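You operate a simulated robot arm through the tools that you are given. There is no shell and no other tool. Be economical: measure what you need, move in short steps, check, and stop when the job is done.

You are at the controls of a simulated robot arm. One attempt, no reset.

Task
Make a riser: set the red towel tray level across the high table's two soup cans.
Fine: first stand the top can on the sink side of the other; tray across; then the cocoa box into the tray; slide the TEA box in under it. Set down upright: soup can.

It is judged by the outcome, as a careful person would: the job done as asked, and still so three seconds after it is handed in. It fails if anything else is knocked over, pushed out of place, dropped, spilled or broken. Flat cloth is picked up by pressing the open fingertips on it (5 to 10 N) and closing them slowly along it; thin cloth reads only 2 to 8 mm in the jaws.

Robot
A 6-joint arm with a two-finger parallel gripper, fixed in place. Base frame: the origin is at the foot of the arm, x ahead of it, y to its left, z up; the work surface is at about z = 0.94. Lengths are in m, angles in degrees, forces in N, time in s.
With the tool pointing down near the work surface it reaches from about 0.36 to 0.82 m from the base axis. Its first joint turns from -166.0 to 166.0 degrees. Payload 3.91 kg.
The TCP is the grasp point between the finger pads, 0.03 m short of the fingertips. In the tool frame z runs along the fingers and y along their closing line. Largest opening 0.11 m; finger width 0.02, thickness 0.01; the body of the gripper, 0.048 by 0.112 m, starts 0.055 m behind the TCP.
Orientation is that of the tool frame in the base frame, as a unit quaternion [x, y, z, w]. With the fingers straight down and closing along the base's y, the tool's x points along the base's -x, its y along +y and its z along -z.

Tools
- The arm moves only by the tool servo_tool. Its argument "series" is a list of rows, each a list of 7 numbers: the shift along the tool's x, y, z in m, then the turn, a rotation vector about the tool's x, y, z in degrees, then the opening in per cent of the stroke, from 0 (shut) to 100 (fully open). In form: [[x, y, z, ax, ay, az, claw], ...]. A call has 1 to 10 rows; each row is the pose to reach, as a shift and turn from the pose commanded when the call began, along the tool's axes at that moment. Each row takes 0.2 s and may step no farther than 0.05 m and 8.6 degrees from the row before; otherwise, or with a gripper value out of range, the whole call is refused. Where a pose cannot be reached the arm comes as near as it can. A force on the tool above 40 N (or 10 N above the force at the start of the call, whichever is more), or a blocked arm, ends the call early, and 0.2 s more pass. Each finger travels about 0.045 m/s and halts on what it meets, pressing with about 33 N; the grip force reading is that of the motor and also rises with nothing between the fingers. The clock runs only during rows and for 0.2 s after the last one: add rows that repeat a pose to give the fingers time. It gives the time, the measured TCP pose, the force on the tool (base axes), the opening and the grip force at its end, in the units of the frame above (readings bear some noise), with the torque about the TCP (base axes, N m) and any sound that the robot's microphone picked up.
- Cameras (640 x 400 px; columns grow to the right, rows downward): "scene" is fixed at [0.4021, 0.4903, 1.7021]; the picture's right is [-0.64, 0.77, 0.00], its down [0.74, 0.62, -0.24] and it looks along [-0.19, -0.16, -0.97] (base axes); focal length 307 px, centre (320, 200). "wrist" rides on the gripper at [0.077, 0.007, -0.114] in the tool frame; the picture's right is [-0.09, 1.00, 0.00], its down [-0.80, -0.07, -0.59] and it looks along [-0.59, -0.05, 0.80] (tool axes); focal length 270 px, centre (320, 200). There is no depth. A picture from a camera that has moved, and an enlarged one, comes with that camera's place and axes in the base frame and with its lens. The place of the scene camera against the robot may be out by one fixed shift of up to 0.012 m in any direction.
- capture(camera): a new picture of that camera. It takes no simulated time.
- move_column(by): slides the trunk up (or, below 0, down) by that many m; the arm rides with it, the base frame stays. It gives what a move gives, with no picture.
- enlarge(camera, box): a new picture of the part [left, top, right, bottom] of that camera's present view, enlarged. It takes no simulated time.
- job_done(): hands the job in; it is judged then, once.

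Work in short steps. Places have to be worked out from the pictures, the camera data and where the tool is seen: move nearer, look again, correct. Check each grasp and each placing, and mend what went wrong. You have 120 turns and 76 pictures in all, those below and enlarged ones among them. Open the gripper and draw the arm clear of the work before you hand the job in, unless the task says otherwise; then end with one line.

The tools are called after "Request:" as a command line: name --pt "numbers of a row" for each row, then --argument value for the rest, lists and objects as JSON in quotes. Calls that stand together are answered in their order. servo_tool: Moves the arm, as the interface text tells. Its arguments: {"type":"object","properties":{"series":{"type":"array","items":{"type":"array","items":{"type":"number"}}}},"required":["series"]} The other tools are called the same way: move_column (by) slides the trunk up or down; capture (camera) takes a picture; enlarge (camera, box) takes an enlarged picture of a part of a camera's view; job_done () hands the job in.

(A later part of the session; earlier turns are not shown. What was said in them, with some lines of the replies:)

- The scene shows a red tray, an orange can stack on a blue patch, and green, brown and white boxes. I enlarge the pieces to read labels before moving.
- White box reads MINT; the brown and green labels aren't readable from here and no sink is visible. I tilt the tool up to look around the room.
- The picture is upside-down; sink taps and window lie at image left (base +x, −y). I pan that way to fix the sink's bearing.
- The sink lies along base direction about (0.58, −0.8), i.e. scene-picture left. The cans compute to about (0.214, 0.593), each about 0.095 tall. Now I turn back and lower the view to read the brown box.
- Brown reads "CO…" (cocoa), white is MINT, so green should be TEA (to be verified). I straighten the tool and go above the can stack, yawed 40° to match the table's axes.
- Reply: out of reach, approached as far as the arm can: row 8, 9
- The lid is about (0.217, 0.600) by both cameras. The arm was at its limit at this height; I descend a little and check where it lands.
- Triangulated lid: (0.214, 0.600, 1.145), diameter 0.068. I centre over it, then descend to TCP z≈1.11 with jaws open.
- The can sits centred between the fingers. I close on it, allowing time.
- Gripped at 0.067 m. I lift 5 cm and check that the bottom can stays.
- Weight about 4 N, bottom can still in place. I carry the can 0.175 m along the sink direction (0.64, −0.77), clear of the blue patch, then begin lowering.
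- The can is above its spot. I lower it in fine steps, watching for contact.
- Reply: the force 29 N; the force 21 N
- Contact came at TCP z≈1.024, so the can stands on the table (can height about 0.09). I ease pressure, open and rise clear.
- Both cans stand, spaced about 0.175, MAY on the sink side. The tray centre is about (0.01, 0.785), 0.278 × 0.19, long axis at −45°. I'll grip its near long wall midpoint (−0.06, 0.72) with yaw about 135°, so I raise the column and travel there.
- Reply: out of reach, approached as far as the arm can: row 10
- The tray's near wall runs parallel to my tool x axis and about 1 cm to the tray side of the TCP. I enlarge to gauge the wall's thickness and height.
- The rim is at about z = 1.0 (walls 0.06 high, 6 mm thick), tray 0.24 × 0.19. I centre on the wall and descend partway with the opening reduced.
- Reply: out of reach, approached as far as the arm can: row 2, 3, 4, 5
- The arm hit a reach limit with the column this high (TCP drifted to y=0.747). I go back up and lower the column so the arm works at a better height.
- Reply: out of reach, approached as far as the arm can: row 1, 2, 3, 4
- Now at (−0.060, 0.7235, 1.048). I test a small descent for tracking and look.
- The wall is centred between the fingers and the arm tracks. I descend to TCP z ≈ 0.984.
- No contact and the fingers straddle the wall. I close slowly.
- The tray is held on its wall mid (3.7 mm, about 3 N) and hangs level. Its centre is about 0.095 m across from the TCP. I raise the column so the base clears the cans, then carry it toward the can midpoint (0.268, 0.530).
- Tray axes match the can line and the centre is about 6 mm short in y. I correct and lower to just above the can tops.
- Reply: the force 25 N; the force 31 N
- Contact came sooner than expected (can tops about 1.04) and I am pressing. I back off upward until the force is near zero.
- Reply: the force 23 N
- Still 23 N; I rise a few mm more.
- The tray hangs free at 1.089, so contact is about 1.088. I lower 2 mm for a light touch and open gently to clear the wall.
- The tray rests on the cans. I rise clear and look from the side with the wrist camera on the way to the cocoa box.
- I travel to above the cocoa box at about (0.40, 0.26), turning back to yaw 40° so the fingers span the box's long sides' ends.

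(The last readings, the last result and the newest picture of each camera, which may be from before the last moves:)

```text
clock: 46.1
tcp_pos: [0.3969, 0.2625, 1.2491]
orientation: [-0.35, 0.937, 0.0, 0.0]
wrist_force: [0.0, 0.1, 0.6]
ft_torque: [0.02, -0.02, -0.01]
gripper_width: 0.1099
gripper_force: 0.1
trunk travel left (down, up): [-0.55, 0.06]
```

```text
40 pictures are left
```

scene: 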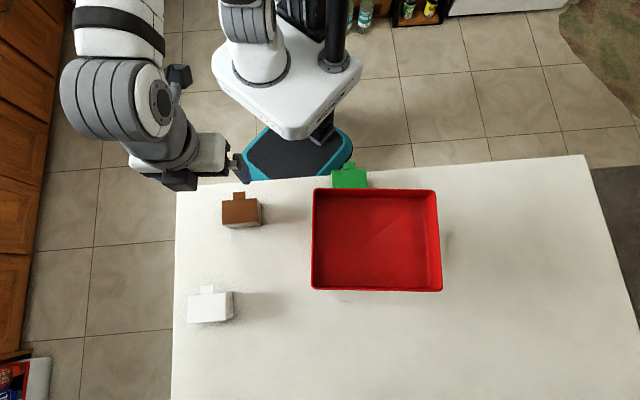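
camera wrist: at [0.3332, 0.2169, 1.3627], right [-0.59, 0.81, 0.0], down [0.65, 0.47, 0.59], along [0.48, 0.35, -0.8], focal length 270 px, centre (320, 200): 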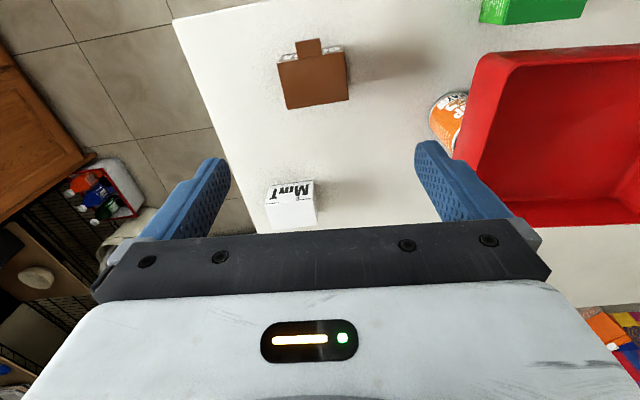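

The cocoa box (tab side to the robot) is about (0.404, 0.261), 0.084 × 0.059, yaw about 45°. I align and descend partway.

Request:
servo_tool --pt "-0.0043 -0.0057 0.04 0 0 -4 100" --pt "-0.0043 -0.0057 0.08 0 0 -4 100" --pt "-0.0043 -0.0057 0.12 0 0 -4 100" --pt "-0.0043 -0.0057 0.16 0 0 -4 100" --pt "-0.0043 -0.0057 0.16 0 0 -4 100"

Request:
capture --camera "wrist"

```text
clock: 47.3
tcp_pos: [0.4039, 0.2604, 1.0861]
orientation: [-0.383, 0.924, 0.0, 0.0]
wrist_force: [-0.3, -0.4, -0.5]
ft_torque: [0.01, 0.02, -0.01]
gripper_width: 0.1098
gripper_force: 0.0
trunk travel left (down, up): [-0.55, 0.06]
```

```text
39 pictures are left
camera wrist: at [0.3434, 0.2111, 1.2006], right [-0.64, 0.77, 0.0], down [0.62, 0.52, 0.59], along [0.46, 0.38, -0.8], focal length 270 px, centre (320, 200)
```

wrist: 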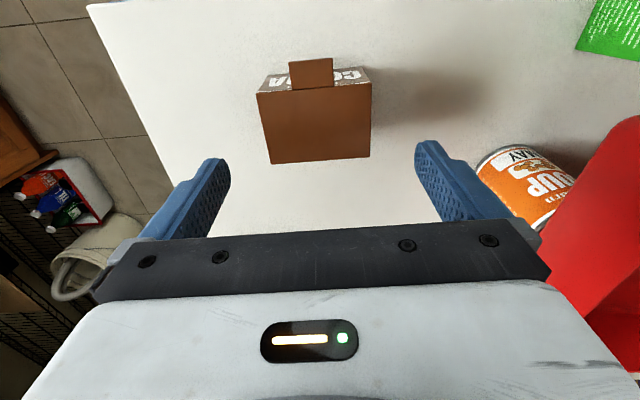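

Label reads COCOA; box top is about 1.005 and it is aligned with the fingers. I descend to TCP 0.985 and grip.

Request:
servo_tool --pt "0.0026 -0.0008 0.03 0 0 0 100" --pt "0.0026 -0.0008 0.06 0 0 0 100" --pt "0.0026 -0.0008 0.085 0 0 0 100" --pt "0.0026 -0.0008 0.1 0 0 0 100" --pt "0.0026 -0.0008 0.1 0 0 0 100" --pt "0.0026 -0.0008 0.1 0 0 0 85" --pt "0.0026 -0.0008 0.1 0 0 0 75" --pt "0.0026 -0.0008 0.1 0 0 0 60" --pt "0.0026 -0.0008 0.1 0 0 0 60"

Request:
servo_tool --pt "0 0 -0.01 0 0 0 60" --pt "0 0 -0.03 0 0 0 60" --pt "0 0 -0.03 0 0 0 60"

Request:
capture --camera "wrist"

```text
clock: 49.3
tcp_pos: [0.4031, 0.2591, 0.988]
orientation: [-0.382, 0.924, -0.001, 0.0]
wrist_force: [-0.6, 0.0, 0.6]
ft_torque: [0.02, -0.04, 0.05]
gripper_width: 0.0847
gripper_force: 33.4
trunk travel left (down, up): [-0.55, 0.06]
```

```text
clock: 50.1
tcp_pos: [0.4037, 0.2596, 1.02]
orientation: [-0.382, 0.924, 0.0, 0.0]
wrist_force: [-0.4, -0.5, -0.5]
ft_torque: [0.02, 0.0, 0.02]
gripper_width: 0.0844
gripper_force: 32.9
trunk travel left (down, up): [-0.55, 0.06]
```

```text
38 pictures are left
camera wrist: at [0.3432, 0.2104, 1.1325], right [-0.64, 0.77, 0.0], down [0.62, 0.52, 0.59], along [0.46, 0.38, -0.8], focal length 270 px, centre (320, 200)
```

wrist: 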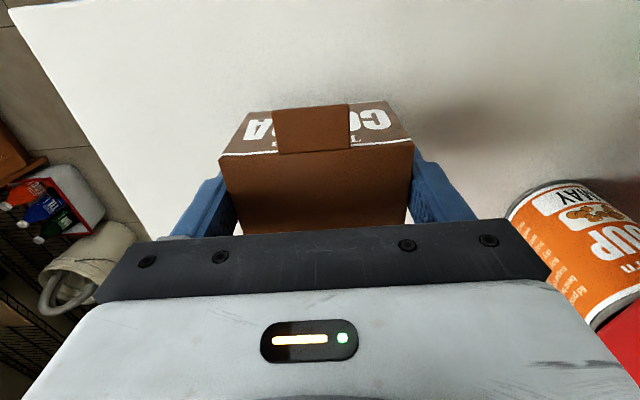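

Box held at 0.0845 m. I raise it well above the tray rim and carry it over the tray centre (0.267, 0.530), turning to the tray's axis.

Request:
servo_tool --pt "0 0 -0.05 0 0 0 60" --pt "0 0 -0.1 0 0 0 60" --pt "0 0 -0.15 0 0 0 60" --pt "0 0 -0.19 0 0 0 60"

Request:
servo_tool --pt "-0.012 0.036 0 0 0 0 60" --pt "-0.0235 0.072 0 0 0 1 60" --pt "-0.035 0.108 0 0 0 2 60" --pt "-0.047 0.144 0 0 0 3 60" --pt "-0.059 0.18 0 0 0 4 60" --pt "-0.07 0.216 0 0 0 5 60" --pt "-0.082 0.252 0 0 0 5 60" --pt "-0.094 0.288 0 0 0 5 60" --pt "-0.094 0.288 0 0 0 5 60"

Request:
capture --camera "wrist"

Request:
capture --camera "scene"

```text
clock: 51.1
tcp_pos: [0.4035, 0.2579, 1.2079]
orientation: [-0.383, 0.924, 0.0, -0.001]
wrist_force: [0.1, -0.1, -1.6]
ft_torque: [-0.02, 0.01, 0.0]
gripper_width: 0.0846
gripper_force: 33.1
trunk travel left (down, up): [-0.55, 0.06]
```

```text
clock: 53.1
tcp_pos: [0.2635, 0.5289, 1.2087]
orientation: [-0.342, 0.94, -0.001, 0.0]
wrist_force: [-1.0, -0.4, -0.1]
ft_torque: [0.02, 0.0, 0.0]
gripper_width: 0.0847
gripper_force: 32.9
trunk travel left (down, up): [-0.55, 0.06]
```

```text
37 pictures are left
camera wrist: at [0.1991, 0.485, 1.3232], right [-0.57, 0.82, 0.0], down [0.66, 0.46, 0.59], along [0.49, 0.34, -0.8], focal length 270 px, centre (320, 200)
```

wrist: 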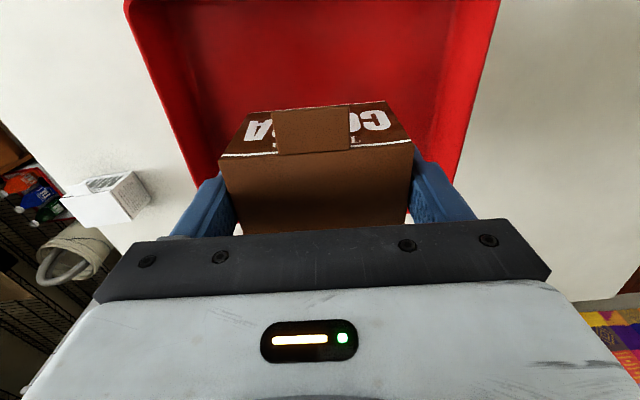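

```text
36 pictures are left
```

scene: 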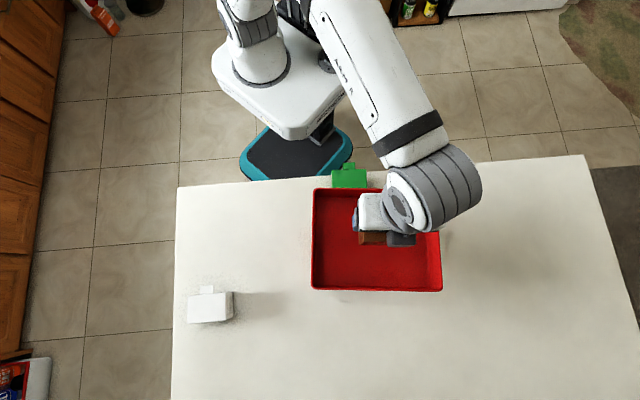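

Centred over the tray. I lower to just above the tray floor, then feel for contact in small steps.

Request:
servo_tool --pt "0 0 0.03 0 0 0 60" --pt "0 0 0.06 0 0 0 60" --pt "0 0 0.09 0 0 0 60" --pt "0 0 0.1 0 0 0 60" --pt "0 0 0.1 0 0 0 60"

Request:
servo_tool --pt "0 0 0.003 0 0 0 60" --pt "0 0 0.006 0 0 0 60" --pt "0 0 0.006 0 0 0 60"

```text
clock: 54.3
tcp_pos: [0.2659, 0.5295, 1.1087]
orientation: [-0.342, 0.94, 0.0, 0.0]
wrist_force: [-0.4, -0.1, -1.7]
ft_torque: [0.01, 0.0, -0.03]
gripper_width: 0.0845
gripper_force: 33.1
trunk travel left (down, up): [-0.55, 0.06]
```

```text
clock: 55.1
tcp_pos: [0.2675, 0.5296, 1.1023]
orientation: [-0.342, 0.94, 0.0, 0.0]
wrist_force: [0.0, -0.2, -1.6]
ft_torque: [-0.02, -0.02, 0.03]
gripper_width: 0.0847
gripper_force: 33.1
trunk travel left (down, up): [-0.55, 0.06]
```

Request:
servo_tool --pt "0 0 0.002 0 0 0 60" --pt "0 0 0.004 0 0 0 60" --pt "0 0 0.004 0 0 0 60"

Request:
servo_tool --pt "0 0 0.002 0 0 0 60" --pt "0 0 0.003 0 0 0 60" --pt "0 0 0.003 0 0 0 60"

```text
clock: 55.9
tcp_pos: [0.2671, 0.5295, 1.0978]
orientation: [-0.341, 0.94, 0.001, 0.0]
wrist_force: [0.1, 0.3, -0.8]
ft_torque: [-0.02, -0.05, 0.0]
gripper_width: 0.0848
gripper_force: 33.1
trunk travel left (down, up): [-0.55, 0.06]
```

```text
clock: 56.7
tcp_pos: [0.2669, 0.5297, 1.0973]
orientation: [-0.342, 0.94, 0.003, 0.002]
wrist_force: [3.4, 4.4, 21.6]
ft_torque: [-0.35, -0.41, 0.1]
gripper_width: 0.0844
gripper_force: 32.7
trunk travel left (down, up): [-0.55, 0.06]
```

Contact with the tray floor at TCP about 1.097. I ease up 3 mm, open the fingers and rise.

Request:
servo_tool --pt "0 0 -0.0025 0 0 0 60" --pt "0 0 -0.0025 0 0 0 74" --pt "0 0 -0.0025 0 0 0 82" --pt "0 0 -0.0025 0 0 0 92" --pt "0 0 -0.0025 0 0 0 98" --pt "0 0 -0.01 0 0 0 98" --pt "0 0 -0.04 0 0 0 98" --pt "0 0 -0.08 0 0 0 98" --pt "0 0 -0.12 0 0 0 98"

Request:
capture --camera "wrist"

Request:
capture --camera "scene"

```text
clock: 58.7
tcp_pos: [0.2647, 0.5304, 1.2141]
orientation: [-0.342, 0.94, 0.0, 0.0]
wrist_force: [-0.1, -0.3, 0.2]
ft_torque: [-0.03, 0.0, -0.02]
gripper_width: 0.1078
gripper_force: 0.0
trunk travel left (down, up): [-0.55, 0.06]
```

```text
35 pictures are left
camera wrist: at [0.2006, 0.4854, 1.329], right [-0.57, 0.82, 0.0], down [0.66, 0.46, 0.59], along [0.49, 0.34, -0.8], focal length 270 px, centre (320, 200)
```

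wrist: 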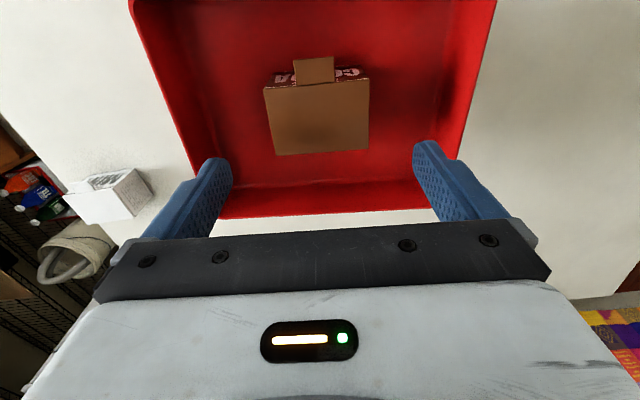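

```text
34 pictures are left
```

scene: 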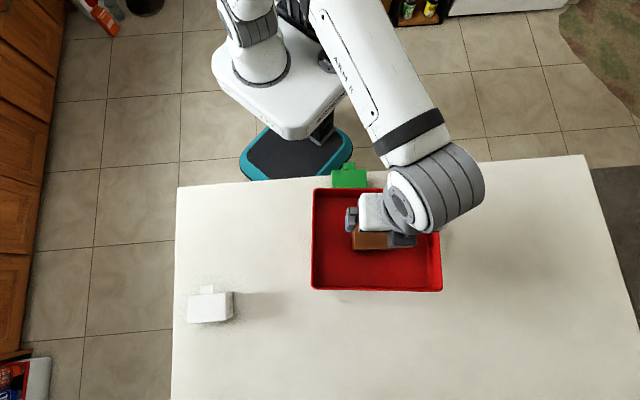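

Cocoa sits centred in the tray. Next I back off to the robot side of the TEA box and tilt the fingers forward, to read its label and look under the tray.

Request:
servo_tool --pt "0.04 -0.008 0 0 0 0 98" --pt "0.08 -0.016 0 0 0 0 98" --pt "0.12 -0.024 0 0 0 0 70" --pt "0.16 -0.032 0 0 0 0 50" --pt "0.1975 -0.039 0 0 0 0 50"

Request:
servo_tool --pt "0 0 0 0 -8 0 50" --pt "0 0 0 0 -16 0 50" --pt "0 0 0 0 -24 0 50" --pt "0 0 0 0 -32 0 50" --pt "0 0 0 0 -40 0 50" --pt "0 0 0 0 -40 0 50"

Request:
capture --camera "wrist"

```text
clock: 59.9
tcp_pos: [0.1366, 0.3736, 1.2131]
orientation: [-0.342, 0.94, 0.0, 0.0]
wrist_force: [-0.3, 0.5, -1.0]
ft_torque: [-0.02, -0.02, -0.02]
gripper_width: 0.055
gripper_force: 0.1
trunk travel left (down, up): [-0.55, 0.06]
```

```text
clock: 61.3
tcp_pos: [0.1404, 0.3723, 1.2145]
orientation: [-0.321, 0.883, 0.117, 0.322]
wrist_force: [-0.2, 0.3, 1.0]
ft_torque: [-0.04, 0.0, 0.01]
gripper_width: 0.055
gripper_force: 0.1
trunk travel left (down, up): [-0.55, 0.06]
```

```text
33 pictures are left
camera wrist: at [0.0321, 0.2926, 1.2528], right [-0.59, 0.81, 0.06], down [0.22, 0.09, 0.97], along [0.78, 0.58, -0.23], focal length 270 px, centre (320, 200)
```

wrist: 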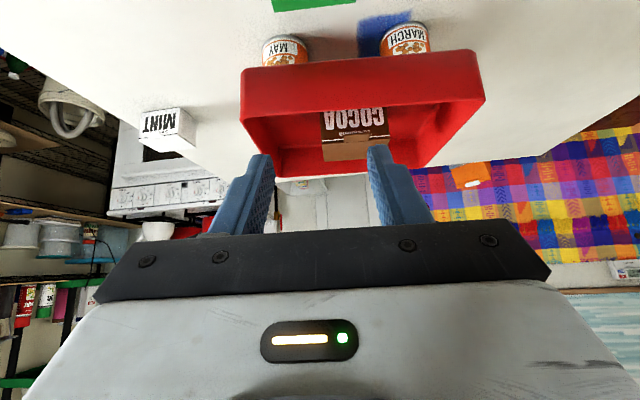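

The tray sits level on MAY and MARCH with COCOA upright inside. I lower the column 0.1 m to see the green box's label.

Request:
move_column --by -0.1

Request:
capture --camera "wrist"

```text
clock: 62.6
tcp_pos: [0.1401, 0.3715, 1.1159]
orientation: [-0.321, 0.883, 0.117, 0.322]
wrist_force: [0.6, 0.0, 0.5]
ft_torque: [0.01, 0.01, 0.03]
gripper_width: 0.055
gripper_force: 0.0
trunk travel left (down, up): [-0.45, 0.16]
```

```text
32 pictures are left
camera wrist: at [0.0322, 0.2927, 1.153], right [-0.59, 0.81, 0.06], down [0.22, 0.09, 0.97], along [0.78, 0.58, -0.24], focal length 270 px, centre (320, 200)
```

wrist: 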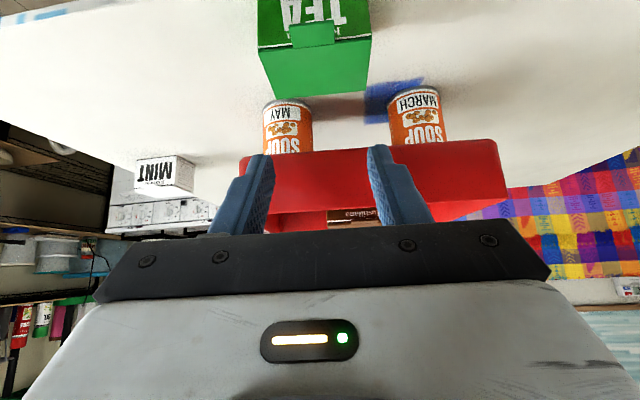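

The green box is TEA. It's about (0.181, 0.411), 36 mm sinkward of the gap centre. I'll straddle it from behind with the tool tilted 55°, so I tilt more, back off, open and lower.

Request:
servo_tool --pt "0.009 0.002 -0.0075 0 -7.5 0 80" --pt "0.0178 0.004 -0.015 0 -15 0 100" --pt "0.0178 0.004 -0.015 0 -15 0 100" --pt "0.0178 0.004 -0.015 0 -15 0 100"

Request:
move_column --by -0.06

Request:
capture --camera "wrist"

Request:
enlarge --camera "scene" --box '[240, 120, 480, 300]'

```text
clock: 63.6
tcp_pos: [0.1208, 0.3603, 1.1162]
orientation: [-0.304, 0.834, 0.158, 0.433]
wrist_force: [0.3, 0.0, 0.6]
ft_torque: [-0.01, -0.01, -0.01]
gripper_width: 0.1097
gripper_force: 0.0
trunk travel left (down, up): [-0.45, 0.16]
```

```text
clock: 64.6
tcp_pos: [0.1207, 0.3604, 1.0563]
orientation: [-0.303, 0.834, 0.158, 0.434]
wrist_force: [-0.3, 0.4, -0.3]
ft_torque: [-0.01, 0.01, -0.01]
gripper_width: 0.1099
gripper_force: 0.1
trunk travel left (down, up): [-0.39, 0.22]
```

```text
31 pictures are left
camera wrist: at [0.0088, 0.2767, 1.0577], right [-0.6, 0.8, 0.07], down [0.02, -0.07, 1.0], along [0.8, 0.6, 0.02], focal length 270 px, centre (320, 200)
```

wrist: 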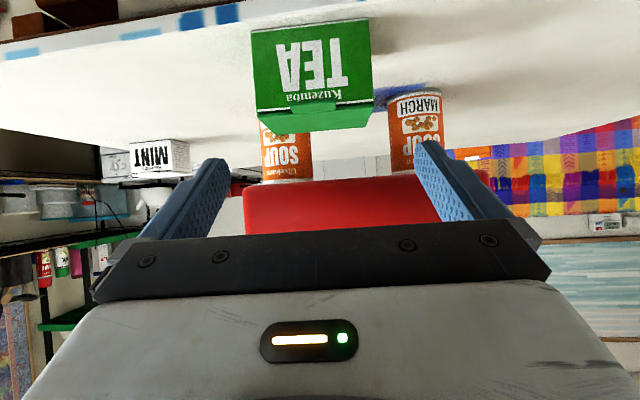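

```text
2.22 times, centred on (360, 210) of scene
camera zoom: at [0.4021, 0.4903, 1.7021], right [-0.64, 0.77, 0.0], down [0.74, 0.62, -0.24], along [-0.19, -0.16, -0.97], focal length 683 px, centre (231, 178)
```

zoom: 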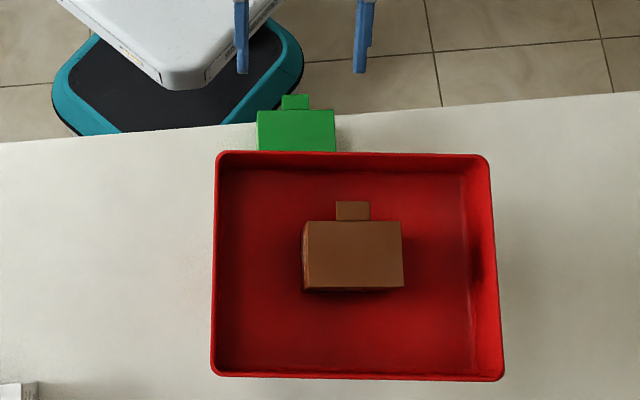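

The view is clear: TEA rear face centre is about (0.161, 0.391), turned about 3° from me, 5 mm to my left. I align yaw, shift and drop to the approach line.

Request:
servo_tool --pt "0.013 -0.0025 0.009 -1.2 0 -0.86 100" --pt "0.0262 -0.005 0.0184 -2.46 0 -1.72 100" --pt "0.0262 -0.005 0.0184 -2.46 0 -1.72 100"

Request:
capture --camera "wrist"

```text
clock: 65.4
tcp_pos: [0.123, 0.3571, 1.0245]
orientation: [-0.326, 0.825, 0.17, 0.429]
wrist_force: [-0.4, -0.1, 0.0]
ft_torque: [-0.02, -0.01, 0.0]
gripper_width: 0.11
gripper_force: 0.1
trunk travel left (down, up): [-0.39, 0.22]
```

```text
29 pictures are left
camera wrist: at [0.0161, 0.2679, 1.0266], right [-0.64, 0.76, 0.07], down [0.03, -0.07, 1.0], along [0.77, 0.64, 0.02], focal length 270 px, centre (320, 200)
```

wrist: 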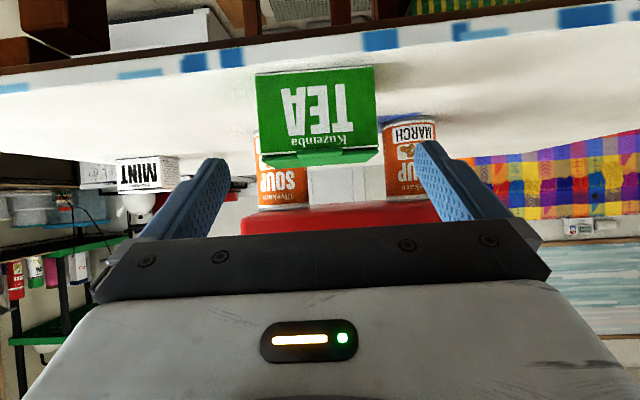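

Aligned and nearly centred. I advance along the fingers so they straddle the box's rear.

Request:
servo_tool --pt "0 -0.002 0.025 0 0 0 100" --pt "0 -0.002 0.05 0 0 0 100" --pt "0 -0.002 0.07 0 0 0 100" --pt "0 -0.002 0.08 0 0 0 100" --pt "0 -0.002 0.08 0 0 0 100"

Request:
capture --camera "wrist"

Request:
enlarge --camera "scene" --box '[240, 120, 480, 300]'

```text
clock: 66.6
tcp_pos: [0.1746, 0.4003, 0.9774]
orientation: [-0.325, 0.826, 0.168, 0.43]
wrist_force: [-0.9, 0.4, -0.1]
ft_torque: [0.0, 0.0, 0.0]
gripper_width: 0.1101
gripper_force: 0.1
trunk travel left (down, up): [-0.39, 0.22]
```

```text
28 pictures are left
camera wrist: at [0.067, 0.3101, 0.9793], right [-0.64, 0.76, 0.07], down [0.03, -0.07, 1.0], along [0.77, 0.64, 0.02], focal length 270 px, centre (320, 200)
```

wrist: 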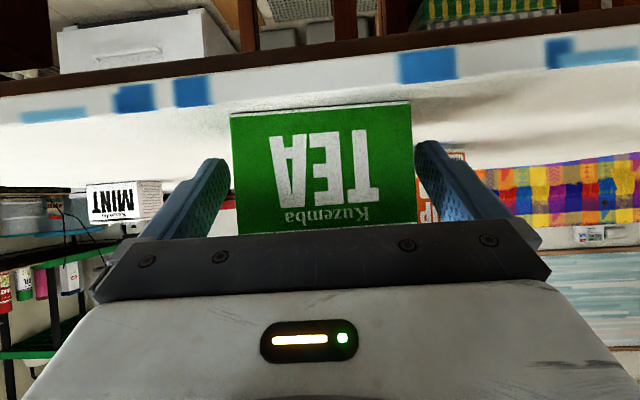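

```text
2.22 times, centred on (360, 210) of scene
camera zoom: at [0.4021, 0.4903, 1.7021], right [-0.64, 0.77, 0.0], down [0.74, 0.62, -0.24], along [-0.19, -0.16, -0.97], focal length 683 px, centre (231, 178)
```

zoom: 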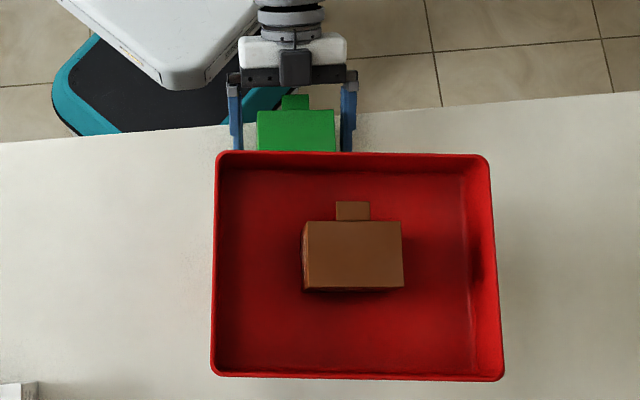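

Fingers straddle the TEA box without contact. I close on it.

Request:
servo_tool --pt "0 0 0 0 0 0 88" --pt "0 0 0 0 0 0 80" --pt "0 0 0 0 0 0 72" --pt "0 0 0 0 0 0 60" --pt "0 0 0 0 0 0 60"

```text
clock: 67.8
tcp_pos: [0.1738, 0.3999, 0.9769]
orientation: [-0.325, 0.825, 0.169, 0.43]
wrist_force: [-0.8, 0.7, 2.0]
ft_torque: [-0.08, -0.1, 0.0]
gripper_width: 0.0848
gripper_force: 32.8
trunk travel left (down, up): [-0.39, 0.22]
```

TEA is gripped at 0.085 m. I slide it sideways toward the gap's centre line and a bit forward, squaring it to the cans.

Request:
servo_tool --pt "-0.0012 0 -0.0009 0 0 0 60" --pt "-0.005 0.009 0.006 0.6 0 0.43 60" --pt "-0.0101 0.0177 0.0132 1.23 0 0.86 60" --pt "-0.0152 0.0265 0.0198 1.85 0 1.29 60" --pt "-0.0203 0.0353 0.0264 2.46 0 1.72 60" --pt "-0.0203 0.0353 0.0264 2.46 0 1.72 60"

Request:
capture --camera "wrist"

Request:
enlarge --camera "scene" --box '[240, 120, 480, 300]'

```text
clock: 69.2
tcp_pos: [0.1745, 0.4489, 0.9772]
orientation: [-0.303, 0.833, 0.158, 0.434]
wrist_force: [-0.4, -0.2, -0.9]
ft_torque: [-0.01, 0.0, -0.01]
gripper_width: 0.0849
gripper_force: 33.6
trunk travel left (down, up): [-0.39, 0.22]
```

```text
26 pictures are left
camera wrist: at [0.0621, 0.366, 0.98], right [-0.6, 0.8, 0.07], down [0.02, -0.07, 1.0], along [0.8, 0.6, 0.02], focal length 270 px, centre (320, 200)
```

wrist: 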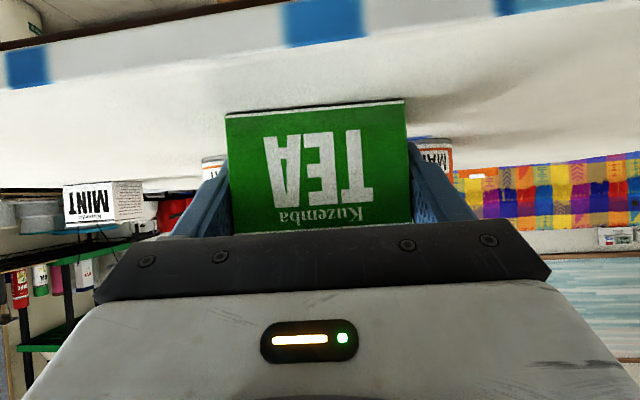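

```text
2.22 times, centred on (360, 210) of scene
camera zoom: at [0.4021, 0.4903, 1.7021], right [-0.64, 0.77, 0.0], down [0.74, 0.62, -0.24], along [-0.19, -0.16, -0.97], focal length 683 px, centre (231, 178)
```

zoom: 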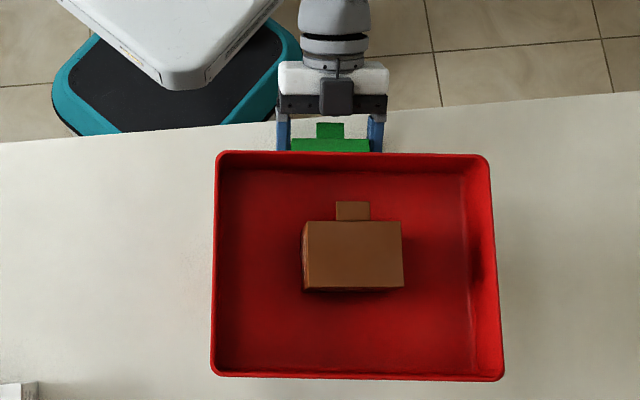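

Cans appear symmetric about the box (expected column 327, seen 327). I slide straight forward 6 cm between the cans.

Request:
servo_tool --pt "-0.0057 0 0.0082 0 0 0 60" --pt "-0.0115 0 0.0164 0 0 0 60" --pt "-0.0172 0 0.0246 0 0 0 60" --pt "-0.023 0 0.0328 0 0 0 60" --pt "-0.0287 0 0.041 0 0 0 60" --pt "-0.0344 0 0.0491 0 0 0 60" --pt "-0.0344 0 0.0491 0 0 0 60"

Request:
capture --camera "wrist"

Request:
enlarge --camera "scene" --box '[240, 120, 480, 300]'

```text
clock: 70.8
tcp_pos: [0.2194, 0.486, 0.9792]
orientation: [-0.304, 0.833, 0.158, 0.434]
wrist_force: [-0.5, -0.4, -1.6]
ft_torque: [-0.01, 0.0, 0.05]
gripper_width: 0.0848
gripper_force: 32.8
trunk travel left (down, up): [-0.39, 0.22]
```

```text
24 pictures are left
camera wrist: at [0.107, 0.4033, 0.9812], right [-0.6, 0.8, 0.07], down [0.02, -0.07, 1.0], along [0.8, 0.6, 0.02], focal length 270 px, centre (320, 200)
```

wrist: 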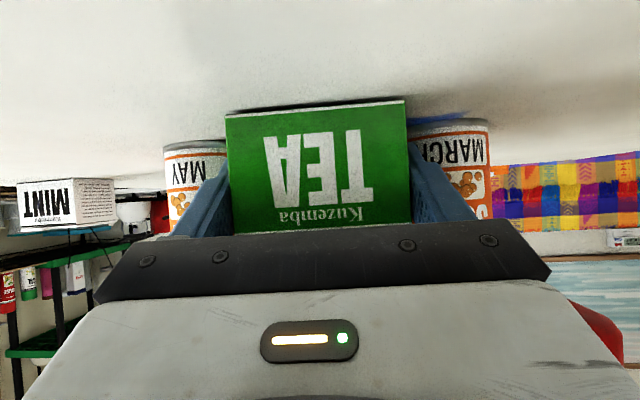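

```text
2.22 times, centred on (360, 210) of scene
camera zoom: at [0.4021, 0.4903, 1.7021], right [-0.64, 0.77, 0.0], down [0.74, 0.62, -0.24], along [-0.19, -0.16, -0.97], focal length 683 px, centre (231, 178)
```

zoom: 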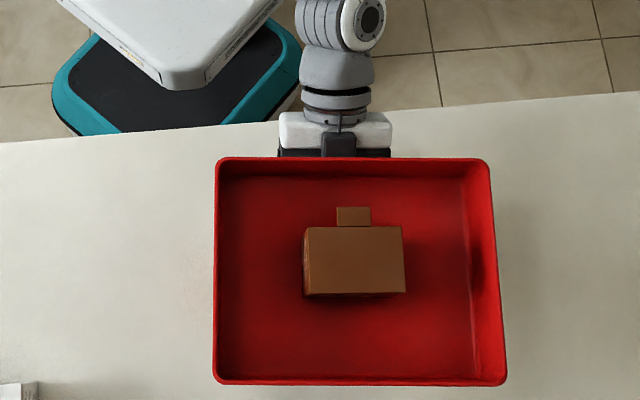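

TEA is now beneath the tray between the cans, but the tray moved about 5 mm forward: the gripper body is touching its near wall. I stop here, open modestly and back straight out.

Request:
servo_tool --pt "0 0 0 0 0 0 80" --pt "0 0 0 0 0 0 90" --pt "0 0 0 0 0 0 92" --pt "0 0 0 0 0 0 92" --pt "0.0115 0 -0.0164 0 0 0 92" --pt "0.023 0 -0.0328 0 0 0 92" --pt "0.0344 0 -0.0491 0 0 0 92" --pt "0.05 0 -0.0713 0 0 0 92" --pt "0.0631 0 -0.09 0 0 0 92"

Request:
capture --camera "wrist"

Request:
enlarge --camera "scene" --box '[240, 120, 480, 300]'

```text
clock: 72.8
tcp_pos: [0.1376, 0.4137, 0.9794]
orientation: [-0.304, 0.834, 0.157, 0.434]
wrist_force: [0.5, -0.3, -0.7]
ft_torque: [0.02, 0.0, -0.01]
gripper_width: 0.1013
gripper_force: 0.1
trunk travel left (down, up): [-0.39, 0.22]
```

```text
22 pictures are left
camera wrist: at [0.025, 0.3307, 0.9817], right [-0.6, 0.8, 0.07], down [0.02, -0.07, 1.0], along [0.8, 0.6, 0.02], focal length 270 px, centre (320, 200)
```

wrist: 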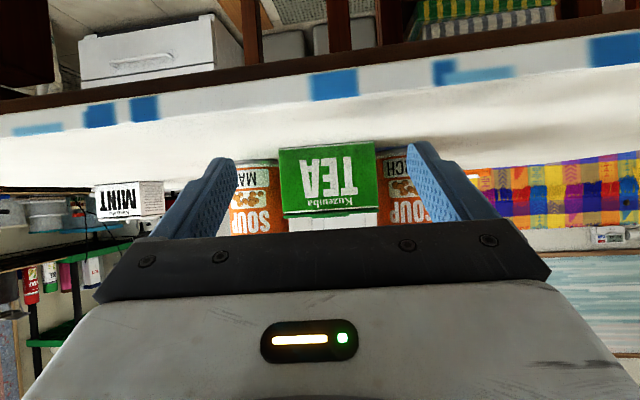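

```text
2.22 times, centred on (360, 210) of scene
camera zoom: at [0.4021, 0.4903, 1.7021], right [-0.64, 0.77, 0.0], down [0.74, 0.62, -0.24], along [-0.19, -0.16, -0.97], focal length 683 px, centre (231, 178)
```

zoom: 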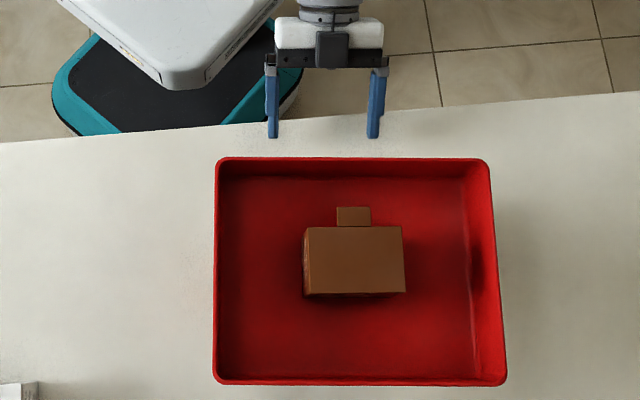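

TEA stands squarely between the cans. To seat it further under I close the fingers, flatten the tilt to 62°, and will nudge it about 3 cm in from behind.

Request:
servo_tool --pt "-0.0041 0 -0.0028 0 -3.5 0 70" --pt "-0.0082 0 -0.0057 0 -7 0 40" --pt "-0.0082 0 -0.0057 0 -7 0 10" --pt "-0.0082 0 -0.0057 0 -7 0 0" --pt "-0.0082 0 -0.0057 0 -7 0 0" --pt "-0.0082 0 -0.0057 0 -7 0 0" --pt "-0.0082 0 -0.0057 0 -7 0 0" --pt "-0.0082 0 -0.0057 0 -7 0 0"

Request:
servo_tool --pt "-0.0094 0 0.0177 0 0 0 0" --pt "-0.0188 0 0.0353 0 0 0 0" --pt "-0.0258 0 0.0485 0 0 0 0" --pt "-0.0258 0 0.0485 0 0 0 0"

Request:
capture --camera "wrist"

```text
clock: 74.6
tcp_pos: [0.1349, 0.415, 0.9888]
orientation: [-0.294, 0.805, 0.177, 0.484]
wrist_force: [-0.2, -0.2, -0.1]
ft_torque: [0.03, 0.02, 0.01]
gripper_width: 0.0
gripper_force: 33.2
trunk travel left (down, up): [-0.39, 0.22]
```

```text
clock: 75.6
tcp_pos: [0.176, 0.4499, 0.9899]
orientation: [-0.294, 0.805, 0.177, 0.484]
wrist_force: [-1.1, -0.4, -0.3]
ft_torque: [-0.01, 0.0, -0.01]
gripper_width: 0.0
gripper_force: 33.1
trunk travel left (down, up): [-0.39, 0.22]
```

```text
20 pictures are left
camera wrist: at [0.0652, 0.3672, 0.9752], right [-0.61, 0.79, 0.08], down [-0.07, -0.15, 0.99], along [0.79, 0.6, 0.15], focal length 270 px, centre (320, 200)
```

wrist: 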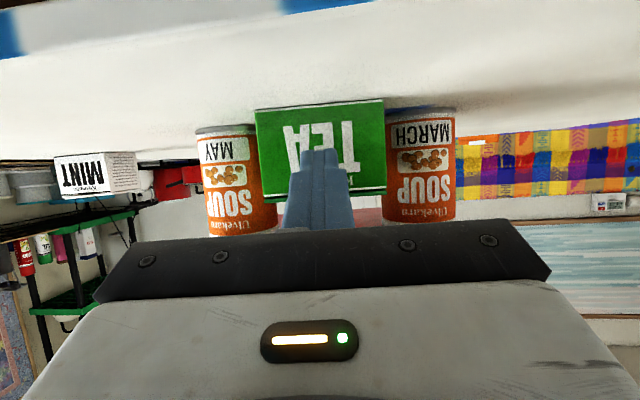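

The fingertips are about 1.5 cm behind the box's rear face, centred. I push forward 3.5 cm in small steps.

Request:
servo_tool --pt "-0.0033 0 0.0062 0 0 0 0" --pt "-0.0066 0 0.0124 0 0 0 0" --pt "-0.0099 0 0.0185 0 0 0 0" --pt "-0.0131 0 0.0247 0 0 0 0" --pt "-0.0164 0 0.0309 0 0 0 0" --pt "-0.0164 0 0.0309 0 0 0 0"

Request:
capture --camera "wrist"

Request:
enlarge --camera "scene" --box '[240, 120, 480, 300]'

```text
clock: 77.0
tcp_pos: [0.2019, 0.4742, 0.9911]
orientation: [-0.293, 0.805, 0.176, 0.484]
wrist_force: [0.7, 0.2, -0.7]
ft_torque: [0.0, -0.03, 0.03]
gripper_width: 0.0
gripper_force: 32.6
trunk travel left (down, up): [-0.39, 0.22]
```

```text
19 pictures are left
camera wrist: at [0.092, 0.3914, 0.9749], right [-0.61, 0.79, 0.08], down [-0.07, -0.15, 0.99], along [0.79, 0.6, 0.15], focal length 270 px, centre (320, 200)
```

wrist: 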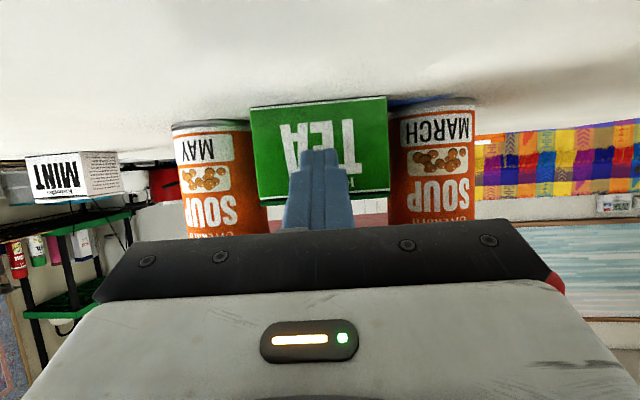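

```text
2.22 times, centred on (360, 210) of scene
camera zoom: at [0.4021, 0.4903, 1.7021], right [-0.64, 0.77, 0.0], down [0.74, 0.62, -0.24], along [-0.19, -0.16, -0.97], focal length 683 px, centre (231, 178)
```

zoom: 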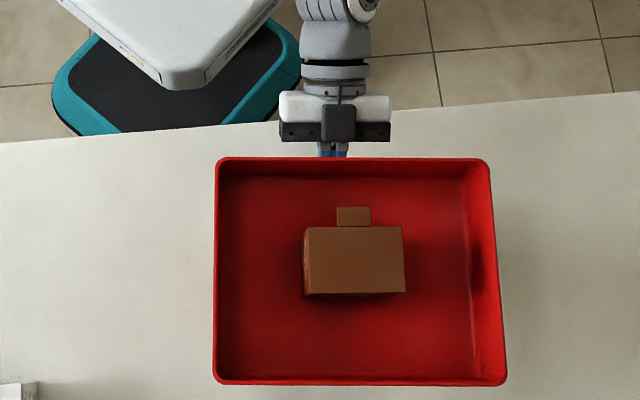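

The box moved in about 2 cm, the tray stayed put, and gaps to both cans remain. One more 1.2 cm nudge, then I withdraw.

Request:
servo_tool --pt "-0.0028 0 0.0053 0 0 0 0" --pt "-0.0056 0 0.0106 0 0 0 0" --pt "-0.0056 0 0.0106 0 0 0 0" --pt "0.0038 0 -0.0071 0 0 0 0" --pt "0.0226 0 -0.0424 0 0 0 0" --pt "0.0413 0 -0.0777 0 0 0 0" --pt "0.0507 0 -0.0953 0 0 0 0"

Request:
capture --camera "wrist"

Request:
enlarge --camera "scene" --box '[240, 120, 480, 300]'

```text
clock: 78.6
tcp_pos: [0.1218, 0.4036, 0.991]
orientation: [-0.294, 0.805, 0.177, 0.484]
wrist_force: [0.2, -0.4, -0.3]
ft_torque: [-0.01, 0.02, -0.01]
gripper_width: 0.0
gripper_force: 32.7
trunk travel left (down, up): [-0.39, 0.22]
```

```text
17 pictures are left
camera wrist: at [0.0097, 0.3209, 0.9762], right [-0.61, 0.79, 0.08], down [-0.07, -0.15, 0.99], along [0.79, 0.6, 0.15], focal length 270 px, centre (320, 200)
```

wrist: 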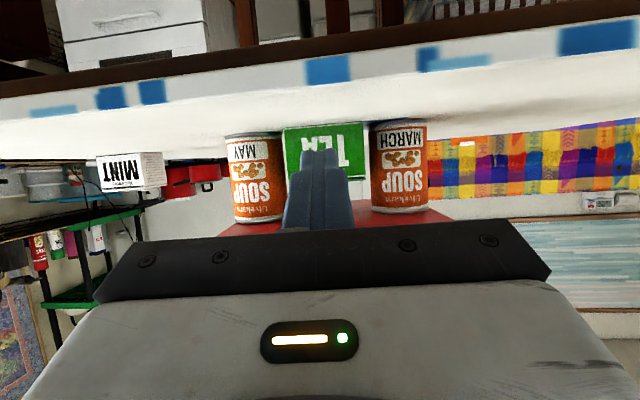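

```text
2.22 times, centred on (360, 210) of scene
camera zoom: at [0.4021, 0.4903, 1.7021], right [-0.64, 0.77, 0.0], down [0.74, 0.62, -0.24], along [-0.19, -0.16, -0.97], focal length 683 px, centre (231, 178)
```

zoom: 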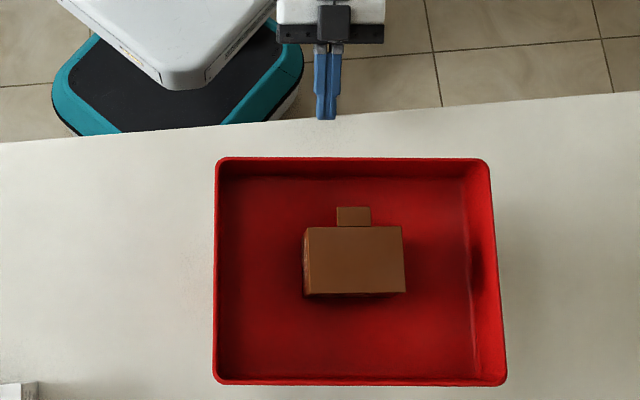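

TEA is seated between the cans under the tray and everything stands. I raise the column clear, open the gripper, and take a last look.

Request:
move_column --by 0.2

Request:
servo_tool --pt "0 0 -0.02 0 0 0 30" --pt "0 0 -0.02 0 0 0 60" --pt "0 0 -0.02 0 0 0 90" --pt "0 0 -0.02 0 0 0 100" --pt "0 0 -0.02 0 0 0 100" --pt "0 0 -0.02 0 0 0 100"

Request:
capture --camera "wrist"

Request:
capture --camera "scene"

```text
clock: 80.8
tcp_pos: [0.1214, 0.4031, 1.1903]
orientation: [-0.293, 0.806, 0.176, 0.483]
wrist_force: [-0.4, -0.4, 0.6]
ft_torque: [0.01, 0.01, 0.04]
gripper_width: 0.0
gripper_force: 32.8
trunk travel left (down, up): [-0.59, 0.02]
```

```text
clock: 82.2
tcp_pos: [0.1074, 0.3918, 1.1998]
orientation: [-0.294, 0.805, 0.177, 0.484]
wrist_force: [0.3, 0.2, 0.1]
ft_torque: [0.02, 0.03, -0.03]
gripper_width: 0.1098
gripper_force: 0.0
trunk travel left (down, up): [-0.59, 0.02]
```

```text
15 pictures are left
camera wrist: at [-0.0038, 0.309, 1.1857], right [-0.61, 0.79, 0.08], down [-0.07, -0.15, 0.99], along [0.79, 0.6, 0.15], focal length 270 px, centre (320, 200)
```

wrist: 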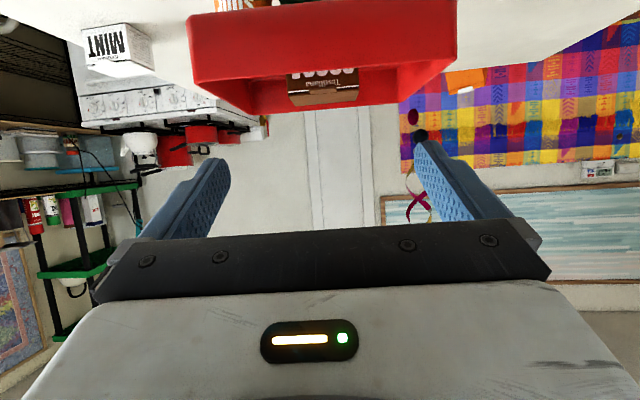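

```text
14 pictures are left
```

scene: 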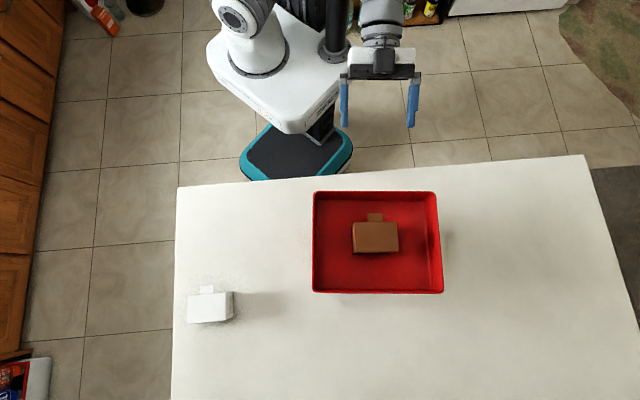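

The tray is level on the two cans, with COCOA upright inside and TEA beneath. MINT hasn't moved, and the arm is clear with the gripper open. I hand the job in.

Request:
job_done

```text
The job is handed in.
```

The riser is built and handed in: the MAY can stands upright on the sink side of MARCH, the red tray sits level across both, the cocoa box is in the tray and the TEA box is under it; while sliding TEA in, the gripper nudged the tray about 5 mm, and nothing else was disturbed.
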